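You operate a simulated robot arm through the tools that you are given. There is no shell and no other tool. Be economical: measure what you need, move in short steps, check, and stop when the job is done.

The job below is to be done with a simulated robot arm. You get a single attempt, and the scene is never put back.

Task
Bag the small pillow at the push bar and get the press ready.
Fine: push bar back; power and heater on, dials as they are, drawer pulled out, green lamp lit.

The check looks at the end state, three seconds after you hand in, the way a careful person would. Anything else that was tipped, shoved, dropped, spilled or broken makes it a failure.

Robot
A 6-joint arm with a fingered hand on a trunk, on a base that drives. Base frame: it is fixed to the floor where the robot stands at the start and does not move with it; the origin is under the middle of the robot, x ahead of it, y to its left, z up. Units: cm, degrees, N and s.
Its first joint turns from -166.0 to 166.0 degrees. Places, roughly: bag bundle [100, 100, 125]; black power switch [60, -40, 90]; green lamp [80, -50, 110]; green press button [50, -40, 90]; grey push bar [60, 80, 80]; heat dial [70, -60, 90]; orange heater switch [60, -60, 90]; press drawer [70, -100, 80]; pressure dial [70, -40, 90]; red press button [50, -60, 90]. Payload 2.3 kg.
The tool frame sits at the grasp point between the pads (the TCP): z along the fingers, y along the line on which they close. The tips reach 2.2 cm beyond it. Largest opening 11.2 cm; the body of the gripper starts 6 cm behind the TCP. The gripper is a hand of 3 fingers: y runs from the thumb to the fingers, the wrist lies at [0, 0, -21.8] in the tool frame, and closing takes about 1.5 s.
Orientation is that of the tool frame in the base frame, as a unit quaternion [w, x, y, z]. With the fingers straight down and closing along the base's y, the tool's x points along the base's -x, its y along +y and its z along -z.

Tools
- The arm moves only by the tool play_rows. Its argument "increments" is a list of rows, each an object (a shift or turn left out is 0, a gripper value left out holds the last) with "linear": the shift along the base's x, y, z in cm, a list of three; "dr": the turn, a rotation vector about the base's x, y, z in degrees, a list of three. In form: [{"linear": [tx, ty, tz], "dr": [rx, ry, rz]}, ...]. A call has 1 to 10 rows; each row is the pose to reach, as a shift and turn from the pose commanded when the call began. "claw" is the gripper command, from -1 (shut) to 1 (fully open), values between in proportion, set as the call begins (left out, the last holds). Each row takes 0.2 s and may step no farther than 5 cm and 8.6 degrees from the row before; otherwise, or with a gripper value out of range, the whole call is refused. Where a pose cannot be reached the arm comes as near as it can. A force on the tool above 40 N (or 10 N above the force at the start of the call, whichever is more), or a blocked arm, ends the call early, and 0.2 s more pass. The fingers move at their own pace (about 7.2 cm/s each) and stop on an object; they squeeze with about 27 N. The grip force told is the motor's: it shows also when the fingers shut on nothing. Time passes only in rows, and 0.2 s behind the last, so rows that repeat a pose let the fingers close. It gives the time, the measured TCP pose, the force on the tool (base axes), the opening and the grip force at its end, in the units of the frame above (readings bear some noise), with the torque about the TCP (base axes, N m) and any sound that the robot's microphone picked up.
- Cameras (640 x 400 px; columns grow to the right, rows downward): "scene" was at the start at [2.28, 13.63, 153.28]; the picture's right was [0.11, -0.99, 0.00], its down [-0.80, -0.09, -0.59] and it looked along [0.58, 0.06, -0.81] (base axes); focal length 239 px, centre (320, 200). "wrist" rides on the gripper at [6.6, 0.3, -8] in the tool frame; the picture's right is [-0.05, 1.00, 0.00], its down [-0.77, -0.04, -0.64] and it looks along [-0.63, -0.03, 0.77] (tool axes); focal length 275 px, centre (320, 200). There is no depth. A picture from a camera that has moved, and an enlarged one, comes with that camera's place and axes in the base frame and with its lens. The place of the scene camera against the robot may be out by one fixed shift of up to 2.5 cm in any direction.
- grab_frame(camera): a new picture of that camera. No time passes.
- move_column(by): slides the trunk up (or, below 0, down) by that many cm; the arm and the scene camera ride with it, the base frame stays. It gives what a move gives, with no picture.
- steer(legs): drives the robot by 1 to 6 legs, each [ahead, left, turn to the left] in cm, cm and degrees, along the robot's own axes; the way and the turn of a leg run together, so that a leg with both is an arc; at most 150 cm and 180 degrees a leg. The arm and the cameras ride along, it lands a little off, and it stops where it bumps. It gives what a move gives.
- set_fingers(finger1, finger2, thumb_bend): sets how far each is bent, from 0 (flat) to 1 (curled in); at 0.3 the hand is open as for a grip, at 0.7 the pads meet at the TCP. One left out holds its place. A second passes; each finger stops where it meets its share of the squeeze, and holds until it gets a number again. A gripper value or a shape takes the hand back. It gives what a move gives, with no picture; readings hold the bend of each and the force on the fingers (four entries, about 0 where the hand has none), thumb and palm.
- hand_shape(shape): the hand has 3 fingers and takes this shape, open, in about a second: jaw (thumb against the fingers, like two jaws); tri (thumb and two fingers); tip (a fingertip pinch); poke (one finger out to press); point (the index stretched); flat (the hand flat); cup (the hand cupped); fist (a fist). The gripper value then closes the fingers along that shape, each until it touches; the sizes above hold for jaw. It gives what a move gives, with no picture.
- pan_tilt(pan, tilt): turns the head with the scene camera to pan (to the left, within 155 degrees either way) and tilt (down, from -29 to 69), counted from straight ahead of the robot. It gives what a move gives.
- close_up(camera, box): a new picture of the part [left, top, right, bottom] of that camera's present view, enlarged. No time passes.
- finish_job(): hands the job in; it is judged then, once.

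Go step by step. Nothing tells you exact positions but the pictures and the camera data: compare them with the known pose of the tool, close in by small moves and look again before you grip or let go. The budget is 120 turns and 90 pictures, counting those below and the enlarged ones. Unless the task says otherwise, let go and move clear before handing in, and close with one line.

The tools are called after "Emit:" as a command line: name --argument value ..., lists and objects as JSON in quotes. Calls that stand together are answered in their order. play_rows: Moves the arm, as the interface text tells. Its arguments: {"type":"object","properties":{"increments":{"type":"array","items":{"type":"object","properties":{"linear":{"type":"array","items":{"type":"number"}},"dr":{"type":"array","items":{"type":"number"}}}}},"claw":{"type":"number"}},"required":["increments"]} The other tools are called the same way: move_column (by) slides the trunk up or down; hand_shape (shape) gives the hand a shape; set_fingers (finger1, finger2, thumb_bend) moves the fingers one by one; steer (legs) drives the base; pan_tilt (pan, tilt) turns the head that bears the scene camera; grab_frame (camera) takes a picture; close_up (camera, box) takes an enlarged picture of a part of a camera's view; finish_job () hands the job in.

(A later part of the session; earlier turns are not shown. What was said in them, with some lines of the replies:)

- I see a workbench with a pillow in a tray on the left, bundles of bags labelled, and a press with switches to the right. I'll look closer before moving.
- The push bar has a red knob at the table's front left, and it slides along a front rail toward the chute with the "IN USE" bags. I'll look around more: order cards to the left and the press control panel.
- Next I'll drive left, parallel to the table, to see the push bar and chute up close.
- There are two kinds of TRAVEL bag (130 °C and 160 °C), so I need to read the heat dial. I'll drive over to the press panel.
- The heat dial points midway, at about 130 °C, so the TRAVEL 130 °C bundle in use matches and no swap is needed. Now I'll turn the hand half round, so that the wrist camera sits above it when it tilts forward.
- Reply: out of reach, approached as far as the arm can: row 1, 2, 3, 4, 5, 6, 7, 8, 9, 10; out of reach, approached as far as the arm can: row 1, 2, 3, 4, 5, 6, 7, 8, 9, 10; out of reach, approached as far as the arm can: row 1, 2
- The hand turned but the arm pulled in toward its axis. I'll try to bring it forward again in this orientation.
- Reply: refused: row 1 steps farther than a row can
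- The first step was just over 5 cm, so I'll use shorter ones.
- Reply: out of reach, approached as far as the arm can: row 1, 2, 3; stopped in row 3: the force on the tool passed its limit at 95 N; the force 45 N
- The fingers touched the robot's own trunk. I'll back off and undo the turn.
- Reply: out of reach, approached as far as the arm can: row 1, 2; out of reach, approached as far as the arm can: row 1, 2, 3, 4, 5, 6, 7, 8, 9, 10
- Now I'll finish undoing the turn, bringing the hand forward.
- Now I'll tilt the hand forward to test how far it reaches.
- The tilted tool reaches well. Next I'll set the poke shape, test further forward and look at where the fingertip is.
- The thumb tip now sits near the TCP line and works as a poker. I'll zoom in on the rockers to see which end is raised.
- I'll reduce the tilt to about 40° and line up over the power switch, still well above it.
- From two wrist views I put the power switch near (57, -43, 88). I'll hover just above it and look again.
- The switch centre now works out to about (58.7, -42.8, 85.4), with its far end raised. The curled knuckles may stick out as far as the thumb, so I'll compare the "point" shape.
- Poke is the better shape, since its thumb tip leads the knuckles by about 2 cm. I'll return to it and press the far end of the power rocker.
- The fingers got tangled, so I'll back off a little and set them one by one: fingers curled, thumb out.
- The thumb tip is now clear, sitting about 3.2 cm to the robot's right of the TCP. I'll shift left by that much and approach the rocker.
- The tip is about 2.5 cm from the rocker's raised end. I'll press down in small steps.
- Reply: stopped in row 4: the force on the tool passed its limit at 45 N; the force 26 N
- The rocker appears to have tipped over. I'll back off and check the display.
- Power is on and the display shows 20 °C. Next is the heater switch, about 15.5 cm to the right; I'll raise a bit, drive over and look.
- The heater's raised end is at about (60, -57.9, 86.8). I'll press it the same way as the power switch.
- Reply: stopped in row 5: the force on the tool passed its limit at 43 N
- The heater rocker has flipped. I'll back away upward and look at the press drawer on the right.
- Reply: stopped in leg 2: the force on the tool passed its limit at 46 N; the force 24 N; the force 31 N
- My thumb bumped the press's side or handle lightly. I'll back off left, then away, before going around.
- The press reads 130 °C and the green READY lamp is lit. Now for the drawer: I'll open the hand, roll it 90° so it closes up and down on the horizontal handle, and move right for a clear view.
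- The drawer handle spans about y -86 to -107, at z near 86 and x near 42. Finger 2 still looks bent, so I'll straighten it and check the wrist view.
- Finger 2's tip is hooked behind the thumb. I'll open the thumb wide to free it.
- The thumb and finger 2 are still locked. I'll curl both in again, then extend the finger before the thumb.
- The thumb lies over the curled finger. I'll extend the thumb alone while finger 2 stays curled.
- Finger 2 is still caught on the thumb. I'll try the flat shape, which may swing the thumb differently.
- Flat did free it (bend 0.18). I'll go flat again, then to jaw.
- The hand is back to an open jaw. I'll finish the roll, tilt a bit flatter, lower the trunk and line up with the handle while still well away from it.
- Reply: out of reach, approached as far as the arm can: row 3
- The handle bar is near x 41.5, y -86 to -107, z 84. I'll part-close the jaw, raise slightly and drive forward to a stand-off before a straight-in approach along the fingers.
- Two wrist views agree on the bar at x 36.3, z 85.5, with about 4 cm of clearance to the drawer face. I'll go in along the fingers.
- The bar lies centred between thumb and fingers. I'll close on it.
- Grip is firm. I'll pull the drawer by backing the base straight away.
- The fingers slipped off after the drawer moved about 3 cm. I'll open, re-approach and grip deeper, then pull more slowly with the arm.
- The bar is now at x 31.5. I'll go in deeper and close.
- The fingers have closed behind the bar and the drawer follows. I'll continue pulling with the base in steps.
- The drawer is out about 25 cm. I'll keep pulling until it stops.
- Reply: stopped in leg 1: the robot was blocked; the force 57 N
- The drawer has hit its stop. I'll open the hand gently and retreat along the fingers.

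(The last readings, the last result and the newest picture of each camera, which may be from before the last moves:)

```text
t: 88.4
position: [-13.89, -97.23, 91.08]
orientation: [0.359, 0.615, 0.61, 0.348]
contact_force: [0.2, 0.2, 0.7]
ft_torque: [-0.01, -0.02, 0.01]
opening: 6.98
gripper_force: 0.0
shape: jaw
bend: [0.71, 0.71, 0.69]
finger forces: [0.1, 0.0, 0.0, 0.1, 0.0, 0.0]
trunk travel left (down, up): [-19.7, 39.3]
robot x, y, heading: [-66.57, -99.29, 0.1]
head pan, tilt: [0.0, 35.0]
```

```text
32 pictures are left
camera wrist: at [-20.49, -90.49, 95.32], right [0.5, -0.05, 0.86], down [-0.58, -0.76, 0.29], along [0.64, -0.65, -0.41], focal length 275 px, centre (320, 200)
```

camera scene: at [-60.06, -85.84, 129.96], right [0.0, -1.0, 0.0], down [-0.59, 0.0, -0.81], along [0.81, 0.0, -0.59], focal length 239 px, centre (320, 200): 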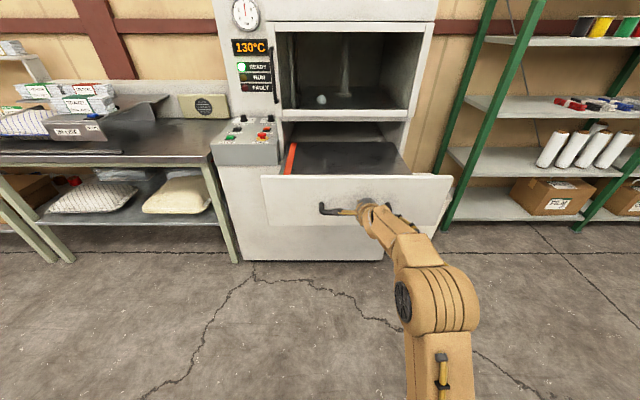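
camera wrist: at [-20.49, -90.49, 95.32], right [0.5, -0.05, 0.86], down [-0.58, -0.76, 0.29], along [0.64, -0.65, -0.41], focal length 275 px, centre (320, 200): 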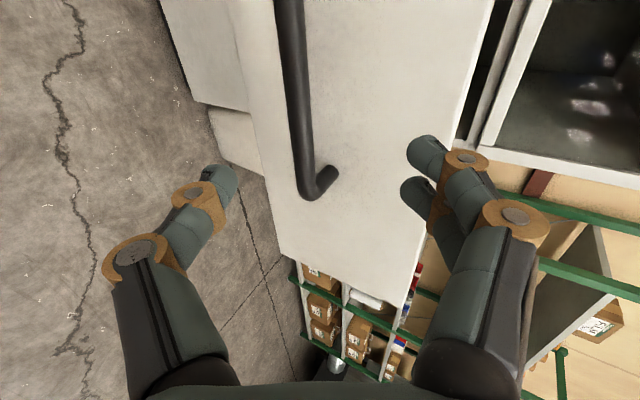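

The drawer is free and stays out. I'll back away, roll the hand back and drive around to the bagging bench.

Emit:
play_rows --increments '[{"linear": [-1, 0, 1], "dr": [-7.3, 0, 4.3]}, {"linear": [-2, 0, 2], "dr": [-14.6, 0, 8.6]}, {"linear": [-2, 0, 3], "dr": [-21.9, 0, 12.9]}, {"linear": [-2, 0, 4], "dr": [-29.2, 0, 17.2]}, {"linear": [-2, 0, 5], "dr": [-36.5, 0, 21.5]}, {"linear": [-2, 0, 6], "dr": [-43.8, 0, 25.8]}, {"linear": [-2, 0, 7], "dr": [-51.1, 0, 30.1]}, {"linear": [-2, 0, 8], "dr": [-58.4, 0, 34.4]}, {"linear": [-2, 0, 9], "dr": [-65.7, 0, 38.7]}, {"linear": [-2, 0, 10], "dr": [-73, 0, 43]}]'

Emit:
steer --legs '[[-10, 0, 0], [0, 125, 0]]'

Emit:
move_column --by 14

Emit:
grab_frame --camera "scene"

```text
t: 90.6
position: [-15.66, -97.11, 100.94]
orientation: [0.503, 0.037, 0.863, 0.025]
contact_force: [0.1, 0.0, 0.5]
ft_torque: [-0.02, -0.02, 0.0]
opening: 6.98
gripper_force: 0.0
shape: jaw
bend: [0.71, 0.71, 0.69]
finger forces: [0.0, 0.0, 0.0, 0.0, 0.0, 0.0]
trunk travel left (down, up): [-19.7, 39.3]
robot x, y, heading: [-66.21, -98.85, 0.1]
head pan, tilt: [0.0, 35.0]
```

```text
t: 91.7
position: [-24.39, -95.99, 102.11]
orientation: [0.519, 0.028, 0.854, 0.031]
contact_force: [-0.6, 1.0, 0.8]
ft_torque: [-0.01, 0.04, 0.02]
opening: 6.96
gripper_force: 0.2
shape: jaw
bend: [0.71, 0.71, 0.69]
finger forces: [0.0, 0.0, 0.1, 0.1, 0.2, 0.1]
trunk travel left (down, up): [-19.7, 39.3]
robot x, y, heading: [-68.07, -98.43, 1.1]
head pan, tilt: [0.0, 35.0]
stopped in leg 1: the robot was blocked; the commanded pose is now the measured one
```

```text
t: 92.0
position: [-27.62, -96.26, 103.64]
orientation: [0.537, 0.028, 0.842, 0.032]
contact_force: [0.1, -0.6, 0.5]
ft_torque: [-0.03, 0.03, 0.01]
opening: 7.01
gripper_force: 0.0
shape: jaw
bend: [0.71, 0.71, 0.69]
finger forces: [0.0, 0.0, 0.0, 0.0, 0.1, 0.0]
trunk travel left (down, up): [-19.9, 39.1]
robot x, y, heading: [-67.55, -98.41, 1.0]
head pan, tilt: [0.0, 35.0]
stopped: the arm was blocked; the commanded pose is now the measured one
```

```text
31 pictures are left
camera scene: at [-60.67, -85.63, 130.52], right [0.02, -1.0, 0.0], down [-0.59, -0.01, -0.8], along [0.8, 0.02, -0.59], focal length 239 px, centre (320, 200)
```

scene: 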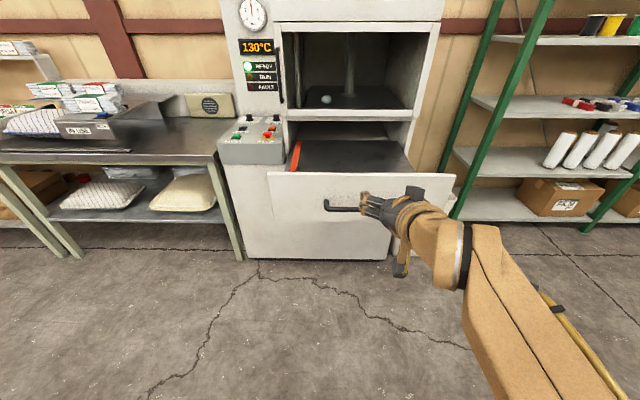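

Something blocked the base and the arm behind the robot. I'll look there before moving again.

Emit:
pan_tilt --pan 150 --tilt 35

Emit:
grab_frame --camera "scene"

Emit:
pan_tilt --pan -130 --tilt 40

Emit:
grab_frame --camera "scene"

```text
t: 94.4
position: [-26.99, -96.15, 103.36]
orientation: [0.533, 0.027, 0.845, 0.034]
contact_force: [-0.4, 0.6, 0.9]
ft_torque: [0.03, 0.0, -0.03]
opening: 7.01
gripper_force: 0.0
shape: jaw
bend: [0.71, 0.71, 0.69]
finger forces: [0.1, 0.0, 0.0, 0.1, 0.0, 0.0]
trunk travel left (down, up): [-19.9, 39.1]
robot x, y, heading: [-67.17, -98.51, 1.0]
head pan, tilt: [150.0, 35.0]
```

```text
30 pictures are left
camera scene: at [-76.68, -81.45, 130.99], right [0.48, 0.88, -0.01], down [0.48, -0.28, -0.83], along [-0.73, 0.4, -0.55], focal length 239 px, centre (320, 200)
```

scene: 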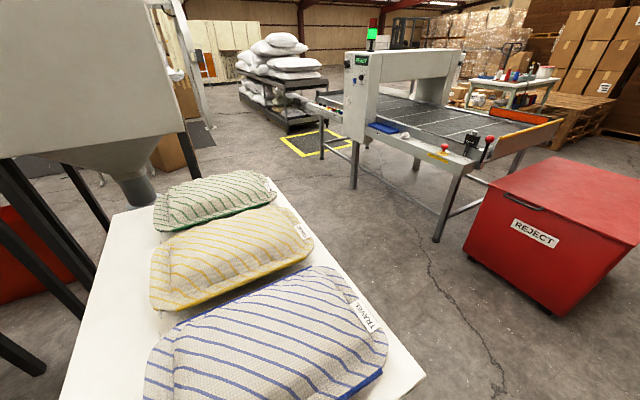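

```text
t: 98.2
position: [-26.9, -96.35, 103.41]
orientation: [0.534, 0.028, 0.844, 0.032]
contact_force: [-0.5, 0.6, 0.4]
ft_torque: [0.02, -0.01, 0.0]
opening: 6.99
gripper_force: 0.0
shape: jaw
bend: [0.71, 0.71, 0.69]
finger forces: [0.0, 0.0, 0.0, 0.0, 0.0, 0.0]
trunk travel left (down, up): [-19.9, 39.1]
robot x, y, heading: [-67.75, -98.18, 1.2]
head pan, tilt: [-130.0, 40.0]
```

```text
29 pictures are left
camera scene: at [-74.28, -92.34, 130.18], right [-0.78, 0.63, 0.02], down [0.38, 0.5, -0.78], along [-0.5, -0.6, -0.63], focal length 239 px, centre (320, 200)
```

scene: 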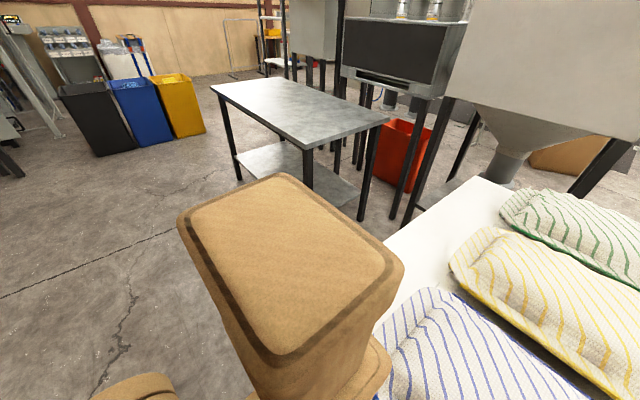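

The robot's back touched a side table holding finished pillows; they look undisturbed. I'll ease forward, then go left.

Emit:
steer --legs '[[5, 0, -1]]'

Emit:
grab_frame --camera "scene"

```text
t: 99.1
position: [-22.58, -96.57, 103.46]
orientation: [0.534, 0.034, 0.844, 0.028]
contact_force: [-0.1, -0.5, -0.7]
ft_torque: [0.02, 0.01, 0.01]
opening: 7.0
gripper_force: 0.1
shape: jaw
bend: [0.71, 0.71, 0.69]
finger forces: [0.0, 0.0, 0.0, 0.1, 0.0, 0.1]
trunk travel left (down, up): [-19.9, 39.1]
robot x, y, heading: [-63.08, -98.66, 0.1]
head pan, tilt: [-130.0, 40.0]
```

```text
28 pictures are left
camera scene: at [-73.47, -92.21, 129.46], right [-0.77, 0.64, 0.0], down [0.41, 0.49, -0.77], along [-0.49, -0.59, -0.64], focal length 239 px, centre (320, 200)
```

scene: 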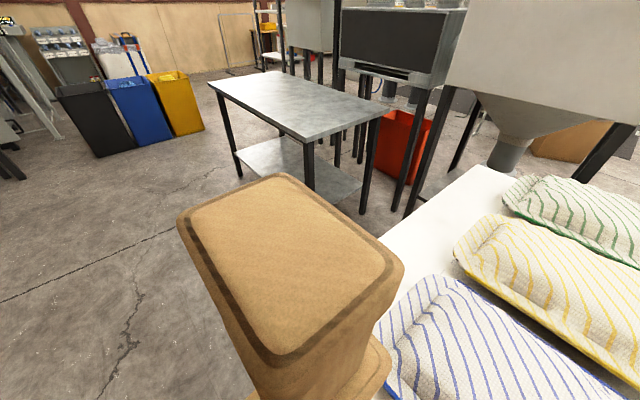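

The pillows are untouched. Now I'll drive left past the drawer toward the bench.

Emit:
steer --legs '[[0, 50, 0], [30, 66, 0]]'

Emit:
move_column --by 14

Emit:
pan_tilt --pan 15 --tilt 40

Emit:
grab_frame --camera "scene"

```text
t: 105.7
position: [7.3, 19.74, 103.36]
orientation: [0.535, 0.036, 0.844, 0.027]
contact_force: [-0.3, 0.1, 0.3]
ft_torque: [0.01, 0.0, 0.01]
opening: 6.99
gripper_force: 0.1
shape: jaw
bend: [0.71, 0.71, 0.69]
finger forces: [0.0, 0.0, 0.0, 0.1, 0.0, 0.0]
trunk travel left (down, up): [-19.9, 39.1]
robot x, y, heading: [-32.78, 18.08, -0.3]
head pan, tilt: [-130.0, 40.0]
```

```text
t: 107.3
position: [7.37, 19.72, 117.37]
orientation: [0.535, 0.037, 0.844, 0.026]
contact_force: [-0.4, 1.0, 0.2]
ft_torque: [0.01, -0.02, 0.01]
opening: 6.98
gripper_force: 0.1
shape: jaw
bend: [0.71, 0.71, 0.69]
finger forces: [0.0, 0.0, 0.0, 0.0, 0.0, 0.0]
trunk travel left (down, up): [-33.9, 25.1]
robot x, y, heading: [-33.11, 18.09, -0.1]
head pan, tilt: [-130.0, 40.0]
```

```text
t: 109.6
position: [7.34, 19.62, 117.47]
orientation: [0.535, 0.035, 0.844, 0.028]
contact_force: [0.2, 0.3, -0.4]
ft_torque: [0.0, 0.0, -0.02]
opening: 6.98
gripper_force: 0.2
shape: jaw
bend: [0.71, 0.71, 0.69]
finger forces: [0.0, 0.1, 0.0, 0.1, 0.0, 0.1]
trunk travel left (down, up): [-33.9, 25.1]
robot x, y, heading: [-33.29, 18.12, -0.1]
head pan, tilt: [15.0, 40.0]
```

```text
27 pictures are left
camera scene: at [-29.89, 33.11, 143.45], right [0.26, -0.97, 0.0], down [-0.62, -0.17, -0.77], along [0.74, 0.2, -0.64], focal length 239 px, centre (320, 200)
```

scene: 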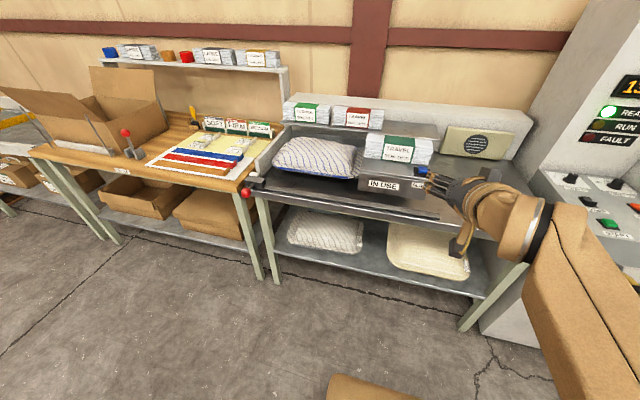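

I'm back in front of the bench. I'll set the fingers curled with the thumb out, tilt the hand down a bit, and drive toward the chute's blue BLOW button.

Emit:
play_rows --claw 1 --increments '[{"linear": [2, 0, 0], "dr": [0, 8, 0]}, {"linear": [4, 0, 0], "dr": [0, 16, 0]}, {"linear": [6, 0, 0], "dr": [0, 24, 0]}, {"linear": [8, 0, -1], "dr": [0, 27, 0]}, {"linear": [9, 0, -2], "dr": [0, 27, 0]}]'

Emit:
set_fingers --finger1 1 --finger2 1 --thumb_bend 0.3

Emit:
steer --legs '[[28, 0, 0]]'

Emit:
grab_frame --camera "wrist"

Emit:
grab_frame --camera "scene"

```text
t: 110.8
position: [14.69, 20.24, 114.95]
orientation: [0.322, 0.042, 0.946, 0.017]
contact_force: [0.7, -0.3, -0.2]
ft_torque: [-0.02, 0.0, -0.03]
opening: 11.2
gripper_force: 0.0
shape: jaw
bend: [0.3, 0.3, 0.3]
finger forces: [0.0, 0.0, 0.0, 0.1, 0.1, 0.1]
out of reach, approached as far as the arm can: row 3, 4, 5
trunk travel left (down, up): [-33.9, 25.1]
robot x, y, heading: [-33.16, 18.24, -0.2]
head pan, tilt: [15.0, 40.0]
```

```text
t: 111.8
position: [14.81, 20.26, 115.13]
orientation: [0.322, 0.042, 0.946, 0.016]
contact_force: [0.2, 1.2, 0.4]
ft_torque: [0.01, -0.01, 0.01]
opening: 4.64
gripper_force: 0.0
shape: fingers
bend: [1.0, 1.0, 0.3]
finger forces: [0.1, 0.1, 0.0, 0.0, 0.0, 0.0]
trunk travel left (down, up): [-33.9, 25.1]
robot x, y, heading: [-33.41, 17.93, -0.1]
head pan, tilt: [15.0, 40.0]
```

```text
t: 113.8
position: [43.07, 20.02, 115.09]
orientation: [0.323, 0.042, 0.945, 0.018]
contact_force: [0.7, 0.0, -0.6]
ft_torque: [0.02, 0.0, 0.05]
opening: 4.64
gripper_force: 0.0
shape: fingers
bend: [1.0, 1.0, 0.3]
finger forces: [0.0, 0.1, 0.0, 0.0, 0.0, 0.0]
trunk travel left (down, up): [-33.9, 25.1]
robot x, y, heading: [-4.88, 18.07, -0.2]
head pan, tilt: [15.0, 40.0]
```

```text
26 pictures are left
camera wrist: at [33.02, 20.92, 117.42], right [0.11, 0.99, 0.09], down [0.22, -0.11, 0.97], along [0.97, -0.08, -0.23], focal length 275 px, centre (320, 200)
```

wrist: 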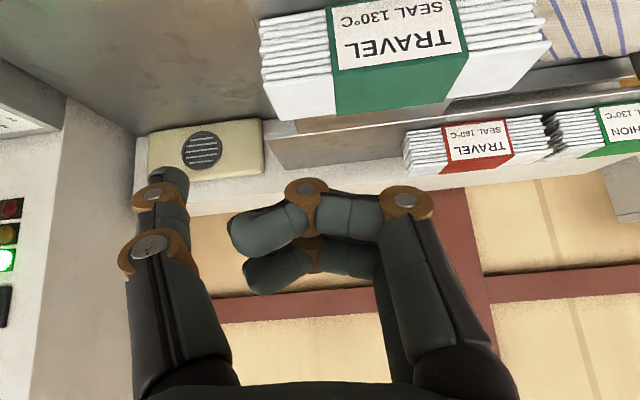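

```text
25 pictures are left
camera scene: at [-1.54, 33.05, 143.45], right [0.26, -0.97, 0.0], down [-0.62, -0.16, -0.77], along [0.74, 0.2, -0.64], focal length 239 px, centre (320, 200)
```

scene: 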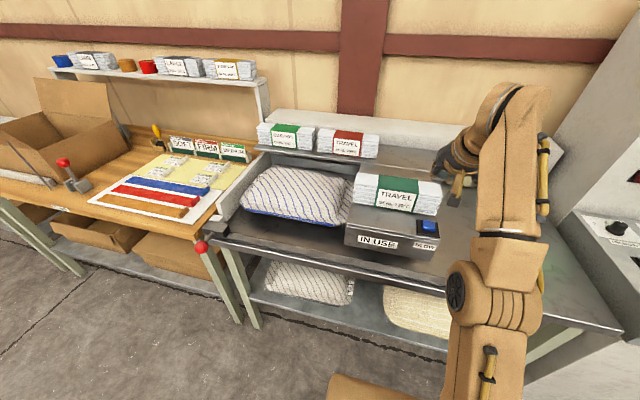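

The blue button is around (53, 15, 91). I'll pull the hand back and tilt it down to get the button in the wrist view.

Emit:
play_rows --increments '[{"linear": [-3, 0, 0], "dr": [0, 8, 0]}, {"linear": [-6, 0, 0], "dr": [0, 14, 0]}, {"linear": [-7, 0, 0], "dr": [0, 14, 0]}]'

Emit:
grab_frame --camera "wrist"

```text
t: 114.6
position: [37.04, 21.27, 114.1]
orientation: [0.219, 0.045, 0.975, 0.014]
contact_force: [0.5, 0.9, -0.1]
ft_torque: [-0.01, -0.04, 0.01]
opening: 4.64
gripper_force: 0.0
shape: fingers
bend: [1.0, 1.0, 0.3]
finger forces: [0.0, 0.0, 0.0, 0.1, 0.0, 0.0]
out of reach, approached as far as the arm can: row 1, 2, 3
trunk travel left (down, up): [-33.9, 25.1]
robot x, y, heading: [-4.68, 17.81, 0.1]
head pan, tilt: [15.0, 40.0]
```

```text
24 pictures are left
camera wrist: at [27.61, 22.08, 118.64], right [0.12, 0.99, 0.07], down [0.42, -0.11, 0.9], along [0.9, -0.08, -0.43], focal length 275 px, centre (320, 200)
```

wrist: 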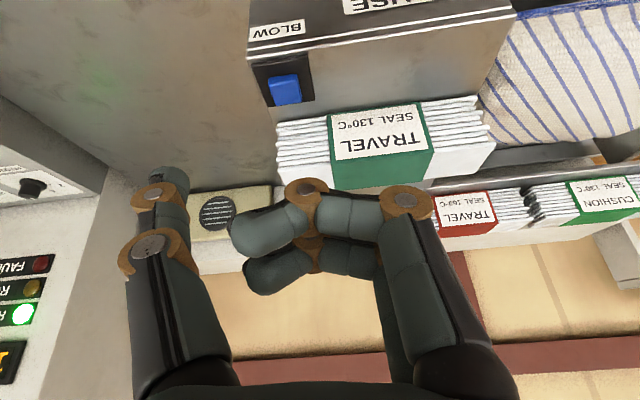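

The button is triangulated at (47.1, 17.9, 97). I'll hover the thumb tip just above it and check.

Emit:
play_rows --increments '[{"linear": [2.5, 0.8, -3.5]}, {"linear": [5, 1.6, -7]}, {"linear": [8, 2.2, -10]}]'

Emit:
grab_frame --camera "wrist"

```text
t: 115.4
position: [45.07, 23.43, 104.41]
orientation: [0.205, 0.044, 0.978, 0.012]
contact_force: [0.1, 0.3, 0.2]
ft_torque: [-0.04, 0.0, -0.03]
opening: 4.64
gripper_force: 0.1
shape: fingers
bend: [1.0, 1.0, 0.3]
finger forces: [0.1, 0.0, 0.0, 0.0, 0.1, 0.0]
out of reach, approached as far as the arm can: row 2
trunk travel left (down, up): [-33.9, 25.1]
robot x, y, heading: [-4.48, 18.14, -0.1]
head pan, tilt: [15.0, 40.0]
```

```text
23 pictures are left
camera wrist: at [35.92, 24.27, 109.2], right [0.12, 0.99, 0.06], down [0.45, -0.11, 0.89], along [0.89, -0.08, -0.45], focal length 275 px, centre (320, 200)
```

wrist: 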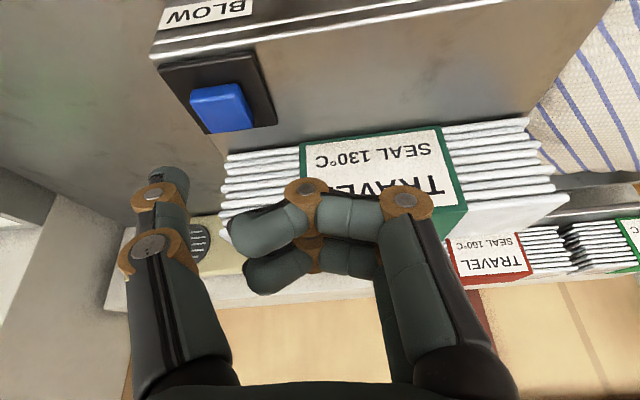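

The estimate holds, with the tip about 1 cm too far right. I'll correct that and press down.

Emit:
play_rows --increments '[{"linear": [0.6, 1.1, -2]}, {"linear": [1.1, 1.1, -4]}, {"linear": [1.1, 1.1, -5]}, {"linear": [1.1, 1.1, -5.6]}, {"linear": [1.1, 1.1, -6.2]}]'

Emit:
grab_frame --camera "wrist"

```text
t: 116.6
position: [48.19, 24.91, 99.31]
orientation: [0.204, 0.044, 0.978, 0.012]
contact_force: [0.2, 0.0, -0.1]
ft_torque: [0.01, -0.02, -0.01]
opening: 4.65
gripper_force: 0.0
shape: fingers
bend: [1.0, 1.0, 0.3]
finger forces: [0.0, 0.1, 0.0, 0.0, 0.0, 0.0]
out of reach, approached as far as the arm can: row 1, 2, 3, 4, 5
trunk travel left (down, up): [-33.9, 25.1]
robot x, y, heading: [-4.8, 17.65, -0.4]
head pan, tilt: [15.0, 40.0]
```

```text
22 pictures are left
camera wrist: at [38.98, 25.72, 103.98], right [0.12, 0.99, 0.06], down [0.45, -0.11, 0.89], along [0.89, -0.08, -0.45], focal length 275 px, centre (320, 200)
```

wrist: 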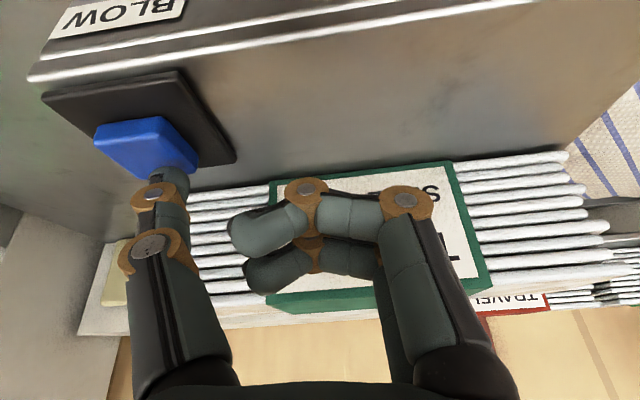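

The arm ran slightly long, so the tip is at the button's far edge. I'll lift a little, back the base up 1.7 cm, then press by lowering the column.

Emit:
move_column --by 2

Emit:
steer --legs '[[-1.7, -0.2, 0]]'

Emit:
move_column --by -2.5

Emit:
grab_frame --camera "wrist"

```text
t: 117.3
position: [48.11, 24.91, 101.28]
orientation: [0.204, 0.043, 0.978, 0.012]
contact_force: [0.6, -0.5, 0.0]
ft_torque: [-0.02, 0.01, 0.03]
opening: 4.64
gripper_force: 0.1
shape: fingers
bend: [1.0, 1.0, 0.3]
finger forces: [0.1, 0.0, 0.0, 0.1, 0.0, 0.1]
trunk travel left (down, up): [-35.9, 23.1]
robot x, y, heading: [-4.54, 18.05, -0.3]
head pan, tilt: [15.0, 40.0]
```

```text
t: 118.0
position: [46.3, 24.82, 101.25]
orientation: [0.206, 0.044, 0.978, 0.012]
contact_force: [0.3, -0.1, -1.3]
ft_torque: [-0.03, -0.02, 0.01]
opening: 4.64
gripper_force: 0.1
shape: fingers
bend: [1.0, 1.0, 0.3]
finger forces: [0.0, 0.0, 0.1, 0.0, 0.1, 0.1]
trunk travel left (down, up): [-35.9, 23.1]
robot x, y, heading: [-6.45, 17.85, -0.3]
head pan, tilt: [15.0, 40.0]
```

```text
t: 118.8
position: [46.44, 24.61, 98.65]
orientation: [0.205, 0.045, 0.978, 0.012]
contact_force: [0.4, -0.4, 1.1]
ft_torque: [-0.04, 0.03, 0.01]
opening: 4.64
gripper_force: 0.1
shape: fingers
bend: [1.0, 1.0, 0.3]
finger forces: [0.0, 0.0, 0.0, 0.1, 0.7, 0.0]
trunk travel left (down, up): [-33.4, 25.6]
robot x, y, heading: [-6.2, 17.66, -0.2]
head pan, tilt: [15.0, 40.0]
```

```text
21 pictures are left
camera wrist: at [37.25, 25.53, 103.51], right [0.12, 0.99, 0.06], down [0.45, -0.11, 0.89], along [0.89, -0.08, -0.45], focal length 275 px, centre (320, 200)
```

wrist: 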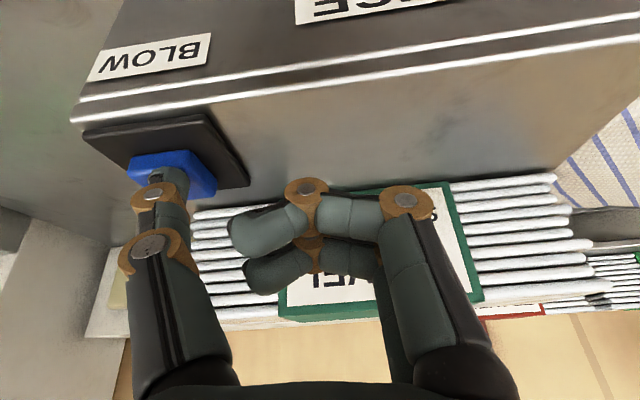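

The thumb just touches the button. I'll lower a little more to press it.

Emit:
move_column --by -0.8

Emit:
grab_frame --camera "scene"

```text
t: 119.3
position: [46.38, 24.83, 98.01]
orientation: [0.206, 0.045, 0.978, 0.011]
contact_force: [0.1, 1.6, 5.7]
ft_torque: [-0.34, -0.04, 0.06]
opening: 4.69
gripper_force: 3.6
shape: fingers
bend: [1.0, 1.0, 0.3]
finger forces: [0.1, 0.0, 0.0, 0.0, 6.0, 0.0]
trunk travel left (down, up): [-32.6, 26.4]
robot x, y, heading: [-6.55, 17.72, -0.3]
head pan, tilt: [15.0, 40.0]
heard: click
```

```text
20 pictures are left
camera scene: at [-3.39, 32.89, 142.15], right [0.26, -0.97, 0.0], down [-0.62, -0.16, -0.77], along [0.74, 0.2, -0.64], focal length 239 px, centre (320, 200)
```

scene: 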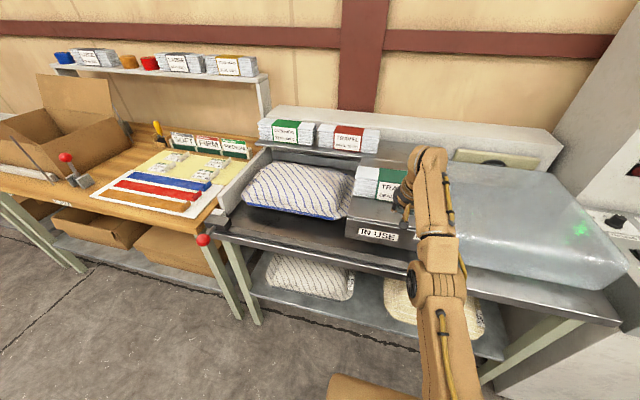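

The bag has blown open to the right of the chute. I'll lift off, back away, open the hand and move over to the red knob at about (34.5, 81.4, 84).

Emit:
move_column --by 8

Emit:
steer --legs '[[-24, 0, 0]]'

Emit:
hand_shape --shape "jaw"

Emit:
play_rows --claw 0.3 --increments '[{"linear": [2, 0, -1], "dr": [0, -8, 0]}, {"linear": [4, 0, -2], "dr": [0, -16, 0]}, {"linear": [5, 0, -3], "dr": [0, -24, 0]}, {"linear": [5, 0, -4], "dr": [0, -32, 0]}]'

Emit:
steer --legs '[[0, 56, 0]]'

Emit:
grab_frame --camera "scene"

Emit:
grab_frame --camera "wrist"

```text
t: 120.5
position: [46.45, 24.73, 105.97]
orientation: [0.204, 0.044, 0.978, 0.011]
contact_force: [-0.6, -0.4, -0.3]
ft_torque: [0.0, -0.01, -0.01]
opening: 4.65
gripper_force: 0.0
shape: fingers
bend: [1.0, 1.0, 0.3]
finger forces: [0.0, 0.0, 0.0, 0.0, 0.0, 0.1]
trunk travel left (down, up): [-40.6, 18.4]
robot x, y, heading: [-6.73, 17.86, -0.4]
head pan, tilt: [15.0, 40.0]
```

```text
t: 122.2
position: [22.75, 24.81, 105.92]
orientation: [0.205, 0.044, 0.978, 0.012]
contact_force: [-0.6, -0.4, -0.5]
ft_torque: [-0.03, -0.01, -0.01]
opening: 4.66
gripper_force: 0.1
shape: fingers
bend: [1.0, 1.0, 0.3]
finger forces: [0.1, 0.0, 0.0, 0.0, 0.0, 0.0]
trunk travel left (down, up): [-40.6, 18.4]
robot x, y, heading: [-29.81, 18.13, 0.0]
head pan, tilt: [15.0, 40.0]
```

```text
t: 123.2
position: [22.87, 24.77, 105.91]
orientation: [0.204, 0.044, 0.978, 0.011]
contact_force: [-0.5, 0.8, 0.1]
ft_torque: [0.0, 0.0, 0.01]
opening: 11.18
gripper_force: 0.1
shape: jaw
bend: [0.3, 0.3, 0.3]
finger forces: [0.1, 0.0, 0.0, 0.0, 0.0, 0.0]
trunk travel left (down, up): [-40.6, 18.4]
robot x, y, heading: [-30.33, 17.76, -0.2]
head pan, tilt: [15.0, 40.0]
```

```text
t: 124.2
position: [34.06, 26.18, 104.83]
orientation: [0.435, 0.041, 0.899, 0.021]
contact_force: [0.1, 0.1, 0.4]
ft_torque: [-0.02, -0.02, 0.0]
opening: 7.33
gripper_force: 0.2
shape: jaw
bend: [0.7, 0.7, 0.67]
finger forces: [0.1, 0.1, 0.0, 0.0, 0.0, 0.0]
out of reach, approached as far as the arm can: row 1, 2, 3, 4
trunk travel left (down, up): [-40.6, 18.4]
robot x, y, heading: [-30.57, 17.74, 0.3]
head pan, tilt: [15.0, 40.0]
```

```text
t: 127.3
position: [34.13, 81.84, 104.97]
orientation: [0.434, 0.04, 0.9, 0.022]
contact_force: [-1.0, 0.0, 0.1]
ft_torque: [0.0, 0.0, 0.0]
opening: 7.33
gripper_force: 0.0
shape: jaw
bend: [0.7, 0.7, 0.67]
finger forces: [0.1, 0.1, 0.1, 0.0, 0.0, 0.0]
trunk travel left (down, up): [-40.6, 18.4]
robot x, y, heading: [-29.95, 73.25, -0.2]
head pan, tilt: [15.0, 40.0]
```

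```text
19 pictures are left
camera scene: at [-26.84, 88.56, 150.15], right [0.26, -0.97, 0.0], down [-0.62, -0.17, -0.77], along [0.74, 0.2, -0.64], focal length 239 px, centre (320, 200)
```

scene: 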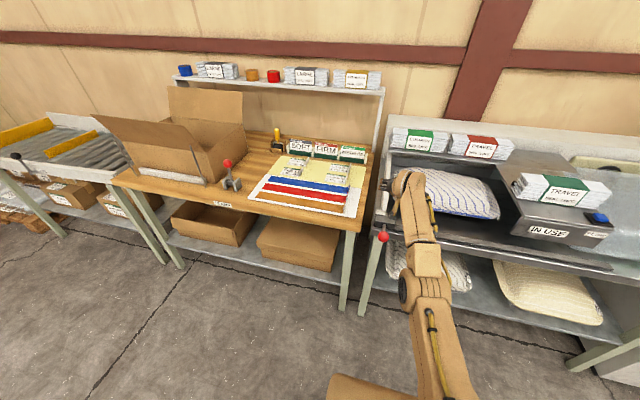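

```text
18 pictures are left
camera wrist: at [23.9, 82.54, 104.77], right [0.08, 0.99, 0.11], down [-0.02, -0.11, 0.99], along [1.0, -0.08, 0.01], focal length 275 px, centre (320, 200)
```

wrist: 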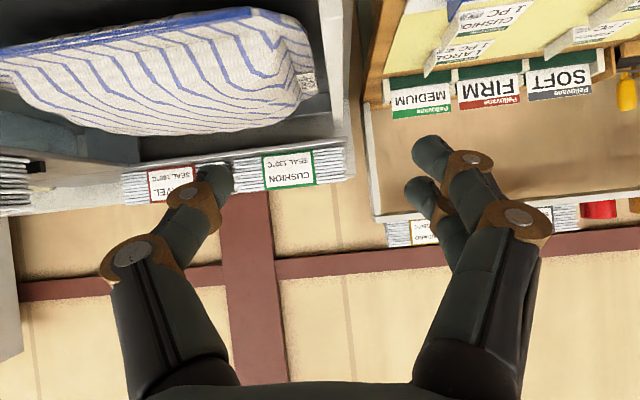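

The knob estimate holds. I'll back up a little, lower the column and check the knob in the wrist view.

Emit:
steer --legs '[[-10.6, 0, 0]]'

Emit:
move_column --by -12

Emit:
grab_frame --camera "wrist"

Emit:
close_up --camera "scene" --box '[340, 100, 640, 300]'

```text
t: 128.5
position: [23.63, 81.68, 105.06]
orientation: [0.435, 0.04, 0.899, 0.022]
contact_force: [1.0, 0.1, 0.7]
ft_torque: [-0.04, 0.01, 0.02]
opening: 7.37
gripper_force: 0.0
shape: jaw
bend: [0.7, 0.7, 0.67]
finger forces: [0.0, 0.1, 0.0, 0.0, 0.0, 0.0]
trunk travel left (down, up): [-40.6, 18.4]
robot x, y, heading: [-40.56, 73.37, -0.0]
head pan, tilt: [15.0, 40.0]
```

```text
t: 130.0
position: [23.66, 81.76, 92.92]
orientation: [0.434, 0.039, 0.9, 0.022]
contact_force: [-0.8, -1.0, -0.7]
ft_torque: [-0.03, 0.04, 0.03]
opening: 7.33
gripper_force: 0.1
shape: jaw
bend: [0.7, 0.7, 0.67]
finger forces: [0.0, 0.0, 0.0, 0.0, 0.0, 0.1]
trunk travel left (down, up): [-28.6, 30.4]
robot x, y, heading: [-40.89, 73.56, 0.1]
head pan, tilt: [15.0, 40.0]
```

```text
17 pictures are left
camera wrist: at [13.33, 82.56, 92.78], right [0.08, 0.99, 0.11], down [-0.02, -0.11, 0.99], along [1.0, -0.08, 0.01], focal length 275 px, centre (320, 200)
```

wrist: 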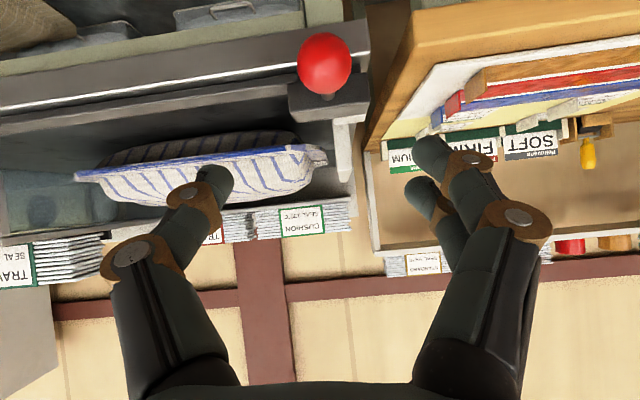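

```text
2.00 times, centred on (490, 200) of scene
camera zoom: at [-37.42, 88.52, 138.15], right [0.26, -0.97, 0.0], down [-0.62, -0.17, -0.77], along [0.74, 0.2, -0.64], focal length 477 px, centre (-20, 200)
```

zoom: 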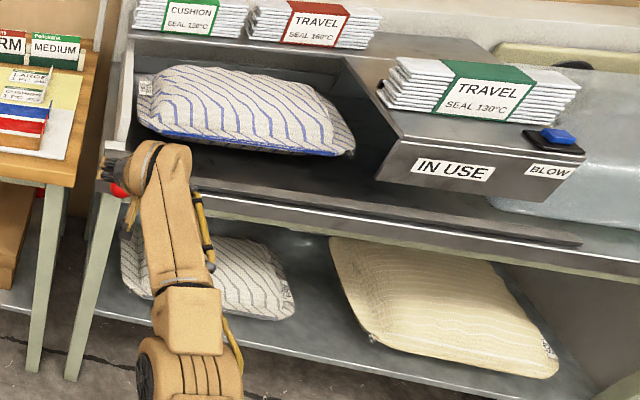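

The bag is still open. The knob is at about (34.5, 82.4, 82.8), so I'll lower to its height and drive forward to straddle it.

Emit:
move_column --by -10

Emit:
play_rows --increments '[{"linear": [0, 0.6, 0]}]'

Emit:
steer --legs '[[7, 0, 0]]'

Emit:
grab_frame --camera "wrist"

```text
t: 131.3
position: [23.59, 81.85, 82.91]
orientation: [0.434, 0.039, 0.9, 0.022]
contact_force: [0.8, -0.4, 0.9]
ft_torque: [0.0, 0.01, -0.01]
opening: 7.34
gripper_force: 0.1
shape: jaw
bend: [0.7, 0.7, 0.67]
finger forces: [0.0, 0.1, 0.0, 0.0, 0.0, 0.1]
trunk travel left (down, up): [-18.6, 40.4]
robot x, y, heading: [-40.86, 73.28, -0.1]
head pan, tilt: [15.0, 40.0]
```

```text
t: 131.7
position: [23.6, 82.25, 83.02]
orientation: [0.434, 0.04, 0.9, 0.022]
contact_force: [-0.7, 0.2, -1.3]
ft_torque: [-0.01, -0.01, -0.03]
opening: 7.33
gripper_force: 0.0
shape: jaw
bend: [0.7, 0.7, 0.67]
finger forces: [0.0, 0.1, 0.0, 0.1, 0.0, 0.0]
trunk travel left (down, up): [-18.6, 40.4]
robot x, y, heading: [-40.44, 73.28, -0.5]
head pan, tilt: [15.0, 40.0]
```

```text
t: 132.8
position: [30.71, 82.37, 82.96]
orientation: [0.434, 0.039, 0.9, 0.022]
contact_force: [-0.2, 0.0, -0.5]
ft_torque: [-0.02, 0.01, -0.04]
opening: 7.32
gripper_force: 0.0
shape: jaw
bend: [0.7, 0.7, 0.67]
finger forces: [0.0, 0.0, 0.1, 0.0, 0.0, 0.1]
trunk travel left (down, up): [-18.6, 40.4]
robot x, y, heading: [-34.06, 73.52, 0.1]
head pan, tilt: [15.0, 40.0]
```

```text
15 pictures are left
camera wrist: at [20.42, 83.17, 82.78], right [0.08, 0.99, 0.11], down [-0.02, -0.11, 0.99], along [1.0, -0.08, 0.01], focal length 275 px, centre (320, 200)
```

wrist: 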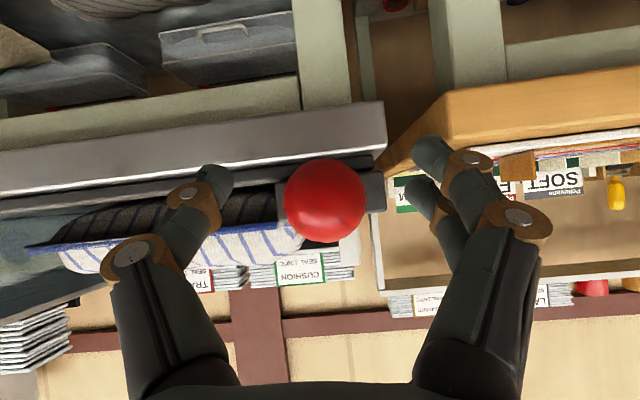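

The ball is centred. I'll move the last 3.6 cm and close on it.

Emit:
steer --legs '[[3.6, 0, 0]]'

Emit:
play_rows --claw -1 --increments '[{"linear": [0, 0, 0]}, {"linear": [0, 0, 0]}, {"linear": [0, 0, 0]}, {"linear": [0, 0, 0]}, {"linear": [0, 0, 0]}]'

Emit:
steer --legs '[[0, -8, 0]]'

Emit:
grab_frame --camera "scene"

```text
t: 133.6
position: [34.3, 82.43, 82.88]
orientation: [0.434, 0.039, 0.9, 0.022]
contact_force: [0.3, -0.6, 0.2]
ft_torque: [0.03, 0.0, 0.01]
opening: 7.33
gripper_force: 0.1
shape: jaw
bend: [0.7, 0.7, 0.67]
finger forces: [0.1, 0.0, 0.0, 0.0, 0.0, 0.1]
trunk travel left (down, up): [-18.6, 40.4]
robot x, y, heading: [-30.45, 73.79, 0.0]
head pan, tilt: [15.0, 40.0]
```

```text
t: 134.8
position: [34.56, 82.36, 82.76]
orientation: [0.433, 0.039, 0.9, 0.022]
contact_force: [6.8, -0.9, -4.6]
ft_torque: [-0.02, -0.04, 0.12]
opening: 1.7
gripper_force: 27.0
shape: jaw
bend: [0.72, 0.72, 0.73]
finger forces: [10.3, 10.7, 0.1, 0.0, 25.0, 0.1]
trunk travel left (down, up): [-18.6, 40.4]
robot x, y, heading: [-30.17, 73.58, -0.4]
head pan, tilt: [15.0, 40.0]
```

```text
t: 135.9
position: [34.48, 74.35, 82.71]
orientation: [0.434, 0.039, 0.9, 0.023]
contact_force: [6.2, -3.2, -5.7]
ft_torque: [-0.06, -0.01, 0.13]
opening: 1.66
gripper_force: 26.9
shape: jaw
bend: [0.72, 0.72, 0.73]
finger forces: [11.1, 11.4, 0.0, 0.1, 27.3, 0.0]
trunk travel left (down, up): [-18.6, 40.4]
robot x, y, heading: [-29.9, 65.68, -0.2]
head pan, tilt: [15.0, 40.0]
```

```text
14 pictures are left
camera scene: at [-26.47, 80.47, 128.15], right [0.26, -0.97, 0.0], down [-0.62, -0.17, -0.76], along [0.74, 0.2, -0.64], focal length 239 px, centre (320, 200)
```

scene: 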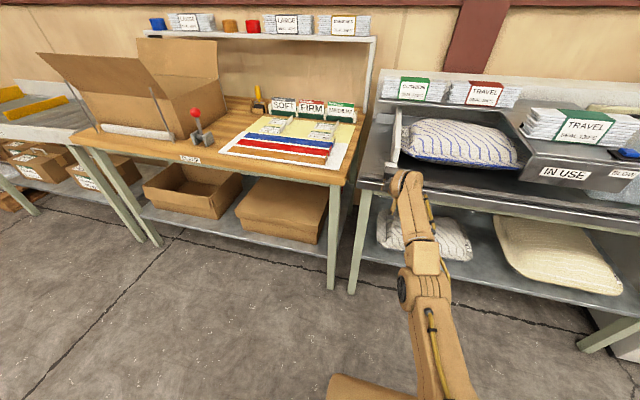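

The bar follows with little force. I'll push on in larger steps.

Emit:
steer --legs '[[0, -18, 0]]'

Emit:
steer --legs '[[0, -18, 0]]'

Emit:
pan_tilt --pan -5 --tilt 38

Emit:
grab_frame --camera "scene"

```text
t: 137.4
position: [34.66, 56.28, 82.78]
orientation: [0.433, 0.04, 0.9, 0.021]
contact_force: [7.5, -2.2, -6.4]
ft_torque: [-0.07, 0.0, 0.14]
opening: 1.65
gripper_force: 27.1
shape: jaw
bend: [0.72, 0.72, 0.73]
finger forces: [11.3, 11.6, 0.0, 0.0, 27.2, 0.0]
trunk travel left (down, up): [-18.6, 40.4]
robot x, y, heading: [-29.59, 47.54, -0.1]
head pan, tilt: [15.0, 40.0]
```

```text
t: 138.9
position: [34.55, 38.2, 82.72]
orientation: [0.433, 0.039, 0.9, 0.022]
contact_force: [8.0, -1.8, -5.3]
ft_torque: [-0.06, -0.02, 0.09]
opening: 1.61
gripper_force: 26.5
shape: jaw
bend: [0.72, 0.72, 0.73]
finger forces: [11.3, 11.8, 0.0, 0.0, 27.3, 0.0]
trunk travel left (down, up): [-18.6, 40.4]
robot x, y, heading: [-30.01, 29.46, -0.2]
head pan, tilt: [15.0, 40.0]
```

```text
t: 139.7
position: [34.49, 38.32, 82.8]
orientation: [0.432, 0.039, 0.901, 0.022]
contact_force: [8.6, -1.2, -4.5]
ft_torque: [-0.08, -0.02, 0.16]
opening: 1.58
gripper_force: 26.6
shape: jaw
bend: [0.72, 0.72, 0.73]
finger forces: [11.0, 11.9, 0.1, 0.1, 26.3, 0.0]
trunk travel left (down, up): [-18.6, 40.4]
robot x, y, heading: [-29.95, 29.6, 0.0]
head pan, tilt: [-5.0, 38.0]
```

```text
13 pictures are left
camera scene: at [-26.08, 41.55, 128.44], right [-0.09, -1.0, 0.0], down [-0.62, 0.05, -0.79], along [0.78, -0.07, -0.62], focal length 239 px, centre (320, 200)
```

scene: 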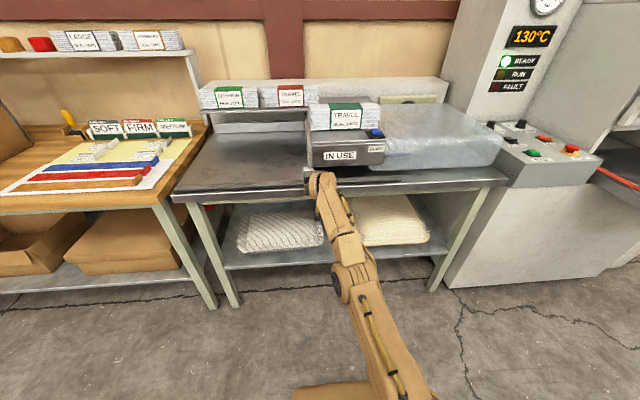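

The pillow has gone into the chute. I'll keep pushing until the bar reaches its stop.

Emit:
steer --legs '[[0, -15, 0]]'

Emit:
steer --legs '[[0, -15, 0]]'

Emit:
grab_frame --camera "scene"

```text
t: 141.1
position: [34.62, 23.17, 82.82]
orientation: [0.432, 0.041, 0.901, 0.021]
contact_force: [7.6, -2.3, -6.5]
ft_torque: [-0.05, -0.03, 0.16]
opening: 1.63
gripper_force: 26.8
shape: jaw
bend: [0.72, 0.72, 0.73]
finger forces: [11.2, 11.9, 0.0, 0.0, 27.2, 0.0]
trunk travel left (down, up): [-18.6, 40.4]
robot x, y, heading: [-29.73, 14.74, -0.1]
head pan, tilt: [-5.0, 38.0]
```

```text
t: 142.3
position: [34.52, 13.43, 82.39]
orientation: [0.429, 0.036, 0.902, 0.027]
contact_force: [18.1, 15.2, -3.5]
ft_torque: [-0.1, -0.08, 0.03]
opening: 1.43
gripper_force: 27.0
shape: jaw
bend: [0.72, 0.71, 0.72]
finger forces: [17.5, 16.1, 0.0, 0.0, 17.7, 0.0]
trunk travel left (down, up): [-18.6, 40.4]
robot x, y, heading: [-29.82, 3.71, 0.2]
head pan, tilt: [-5.0, 38.0]
stopped in leg 1: the force on the tool passed its limit at 46 N (the readings are from after the stop); the commanded pose is now the measured one
```

```text
12 pictures are left
camera scene: at [-25.92, 15.97, 128.41], right [-0.08, -1.0, 0.0], down [-0.62, 0.05, -0.79], along [0.78, -0.07, -0.62], focal length 239 px, centre (320, 200)
```

scene: 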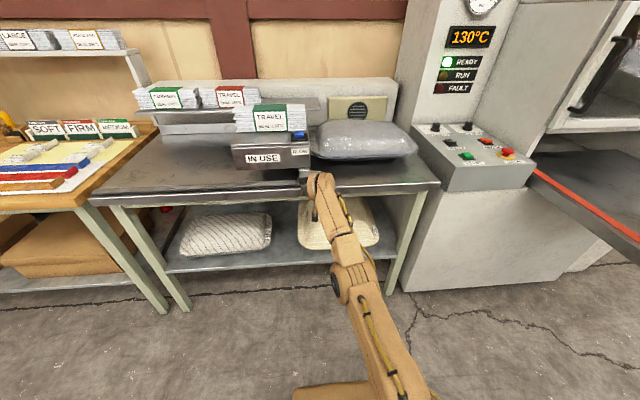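

The bar hit its stop and the pillow is bagged on the right. Now I'll bring the bar back.

Emit:
steer --legs '[[0, 20, 0]]'

Emit:
steer --legs '[[0, 25, 0]]'

Emit:
steer --legs '[[0, 22, 0]]'

Emit:
steer --legs '[[0, 5, 0]]'

Emit:
grab_frame --camera "scene"

```text
t: 143.9
position: [34.58, 33.07, 82.44]
orientation: [0.43, 0.036, 0.902, 0.027]
contact_force: [20.6, 2.7, -5.1]
ft_torque: [-0.25, -0.12, -0.04]
opening: 1.4
gripper_force: 26.8
shape: jaw
bend: [0.72, 0.71, 0.73]
finger forces: [16.1, 15.4, 0.1, 0.0, 20.8, 0.0]
trunk travel left (down, up): [-18.6, 40.4]
robot x, y, heading: [-29.65, 23.31, -0.0]
head pan, tilt: [-5.0, 38.0]
```

```text
t: 145.7
position: [34.46, 58.24, 82.43]
orientation: [0.429, 0.035, 0.902, 0.027]
contact_force: [29.0, 2.5, -0.9]
ft_torque: [-0.22, -0.11, -0.13]
opening: 1.4
gripper_force: 27.2
shape: jaw
bend: [0.72, 0.71, 0.74]
finger forces: [15.5, 16.6, 0.0, 0.0, 21.3, 0.0]
trunk travel left (down, up): [-18.6, 40.4]
robot x, y, heading: [-29.67, 48.77, 0.1]
head pan, tilt: [-5.0, 38.0]
```

```text
t: 147.4
position: [34.48, 80.51, 82.43]
orientation: [0.43, 0.034, 0.902, 0.028]
contact_force: [39.2, 2.7, 1.5]
ft_torque: [-0.22, -0.16, -0.23]
opening: 1.37
gripper_force: 27.2
shape: jaw
bend: [0.71, 0.71, 0.73]
finger forces: [14.9, 19.5, 0.0, 0.0, 22.2, 0.0]
trunk travel left (down, up): [-18.6, 40.4]
robot x, y, heading: [-30.11, 70.68, 0.4]
head pan, tilt: [-5.0, 38.0]
```

```text
t: 148.4
position: [34.45, 82.65, 82.46]
orientation: [0.431, 0.041, 0.901, 0.019]
contact_force: [15.6, -15.9, -9.3]
ft_torque: [-0.12, 0.0, 0.18]
opening: 1.47
gripper_force: 27.2
shape: jaw
bend: [0.73, 0.72, 0.75]
finger forces: [10.2, 12.1, 0.0, 0.0, 30.3, 0.0]
trunk travel left (down, up): [-18.6, 40.4]
robot x, y, heading: [-30.2, 74.39, -0.0]
head pan, tilt: [-5.0, 38.0]
stopped in leg 1: the force on the tool passed its limit at 54 N (the readings are from after the stop); the commanded pose is now the measured one
```

```text
11 pictures are left
camera scene: at [-26.01, 86.12, 128.47], right [-0.09, -1.0, 0.0], down [-0.62, 0.06, -0.79], along [0.78, -0.07, -0.62], focal length 239 px, centre (320, 200)
```

scene: 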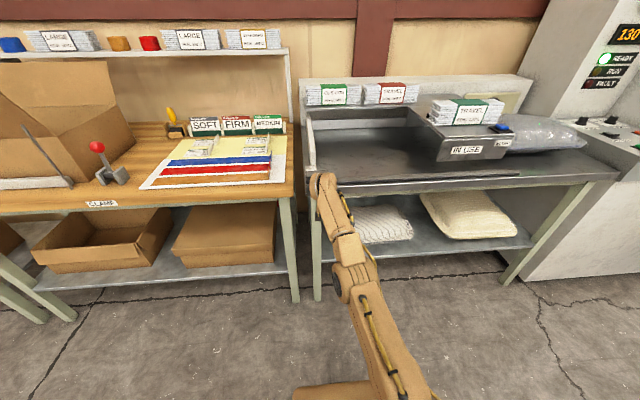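

The bar is fully back at its left stop. I'll release the ball and back straight away.

Emit:
play_rows --claw 0.4 --increments '[{"linear": [0, 0, 0]}, {"linear": [0, 0, 0]}, {"linear": [0, 0, 0]}, {"linear": [0, 0, 0]}]'

Emit:
steer --legs '[[-15, 0, 0]]'

Emit:
pan_tilt --pan -30 --tilt 30

Emit:
grab_frame --camera "scene"

Emit:
grab_frame --camera "wrist"

```text
t: 149.4
position: [34.22, 83.3, 82.61]
orientation: [0.432, 0.038, 0.901, 0.021]
contact_force: [-0.6, 0.2, 0.3]
ft_torque: [0.03, -0.04, 0.0]
opening: 7.8
gripper_force: 0.1
shape: jaw
bend: [0.67, 0.67, 0.64]
finger forces: [0.0, 0.0, 0.0, 0.0, 0.0, 0.0]
trunk travel left (down, up): [-18.6, 40.4]
robot x, y, heading: [-30.26, 74.44, 0.1]
head pan, tilt: [-5.0, 38.0]
```

```text
t: 150.8
position: [19.18, 83.22, 82.7]
orientation: [0.433, 0.039, 0.9, 0.02]
contact_force: [-0.2, 0.1, 0.2]
ft_torque: [-0.02, 0.01, 0.01]
opening: 7.82
gripper_force: 0.1
shape: jaw
bend: [0.67, 0.67, 0.64]
finger forces: [0.0, 0.0, 0.0, 0.1, 0.1, 0.0]
trunk travel left (down, up): [-18.6, 40.4]
robot x, y, heading: [-45.05, 74.46, 0.3]
head pan, tilt: [-5.0, 38.0]
```

```text
t: 151.6
position: [19.29, 83.19, 82.67]
orientation: [0.433, 0.038, 0.9, 0.02]
contact_force: [0.0, 0.5, 0.3]
ft_torque: [0.01, 0.03, -0.02]
opening: 7.8
gripper_force: 0.1
shape: jaw
bend: [0.67, 0.67, 0.64]
finger forces: [0.0, 0.0, 0.0, 0.0, 0.0, 0.1]
trunk travel left (down, up): [-18.6, 40.4]
robot x, y, heading: [-44.93, 74.07, 0.2]
head pan, tilt: [-30.0, 30.0]
```

```text
10 pictures are left
camera scene: at [-42.25, 82.62, 129.68], right [-0.5, -0.87, 0.0], down [-0.43, 0.25, -0.87], along [0.75, -0.43, -0.5], focal length 239 px, centre (320, 200)
```

scene: 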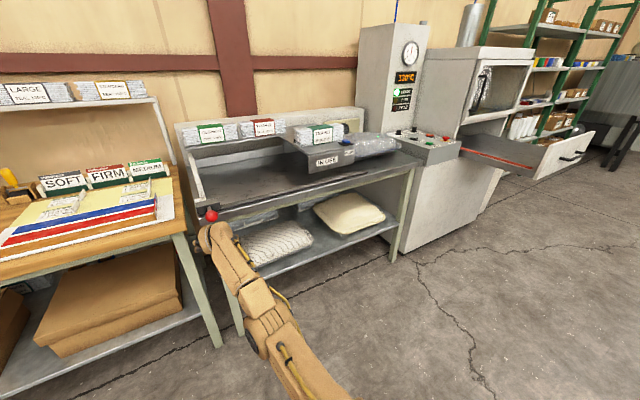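

```text
9 pictures are left
camera wrist: at [8.93, 83.98, 82.58], right [0.08, 0.99, 0.11], down [-0.02, -0.1, 0.99], along [1.0, -0.08, 0.01], focal length 275 px, centre (320, 200)
```

wrist: 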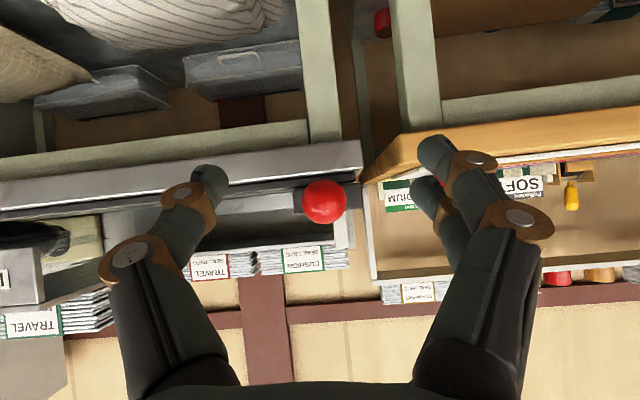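

Emit:
close_up --camera "scene" --box '[170, 90, 470, 270]'

Emit:
close_up --camera "scene" --box '[370, 40, 610, 190]'

```text
2.13 times, centred on (320, 180) of scene
camera zoom: at [-42.25, 82.62, 129.68], right [-0.5, -0.87, 0.0], down [-0.43, 0.25, -0.87], along [0.75, -0.43, -0.5], focal length 509 px, centre (320, 243)
```

zoom: 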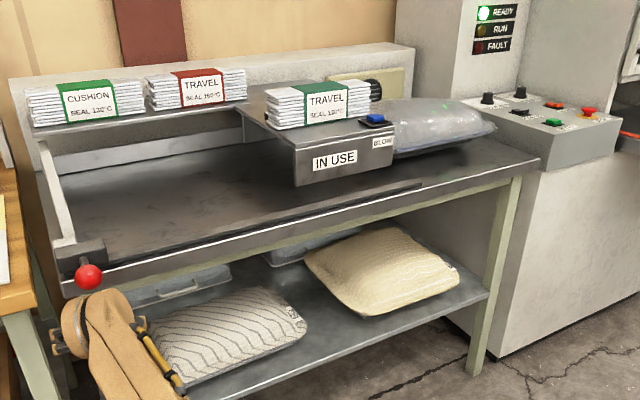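

```text
2.67 times, centred on (490, 115) of scene
camera zoom: at [-42.25, 82.62, 129.68], right [-0.5, -0.87, 0.0], down [-0.43, 0.25, -0.87], along [0.75, -0.43, -0.5], focal length 636 px, centre (-133, 427)
```

zoom: 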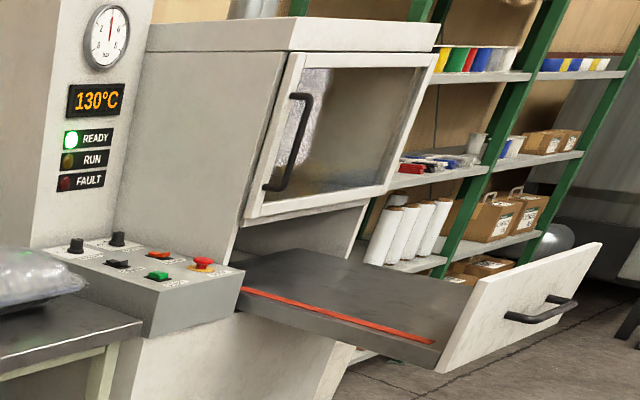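

The pillow is in its bag and the push bar is back. Power and heater are on, the display reads 130 °C, READY is lit green, the dials are untouched and the drawer is fully out. The hand is clear, so I'm handing in.

Emit:
finish_job

```text
The job is handed in.
```

The small pillow is bagged in the TRAVEL 130 °C bag, the push bar is back, and the press is ready: power and heater on, dials as they were, drawer out, green lamp lit. Along the way the hand touched the robot's own trunk and the press's side or handle, and the robot's back touched the pillow table behind it; I saw nothing moved.
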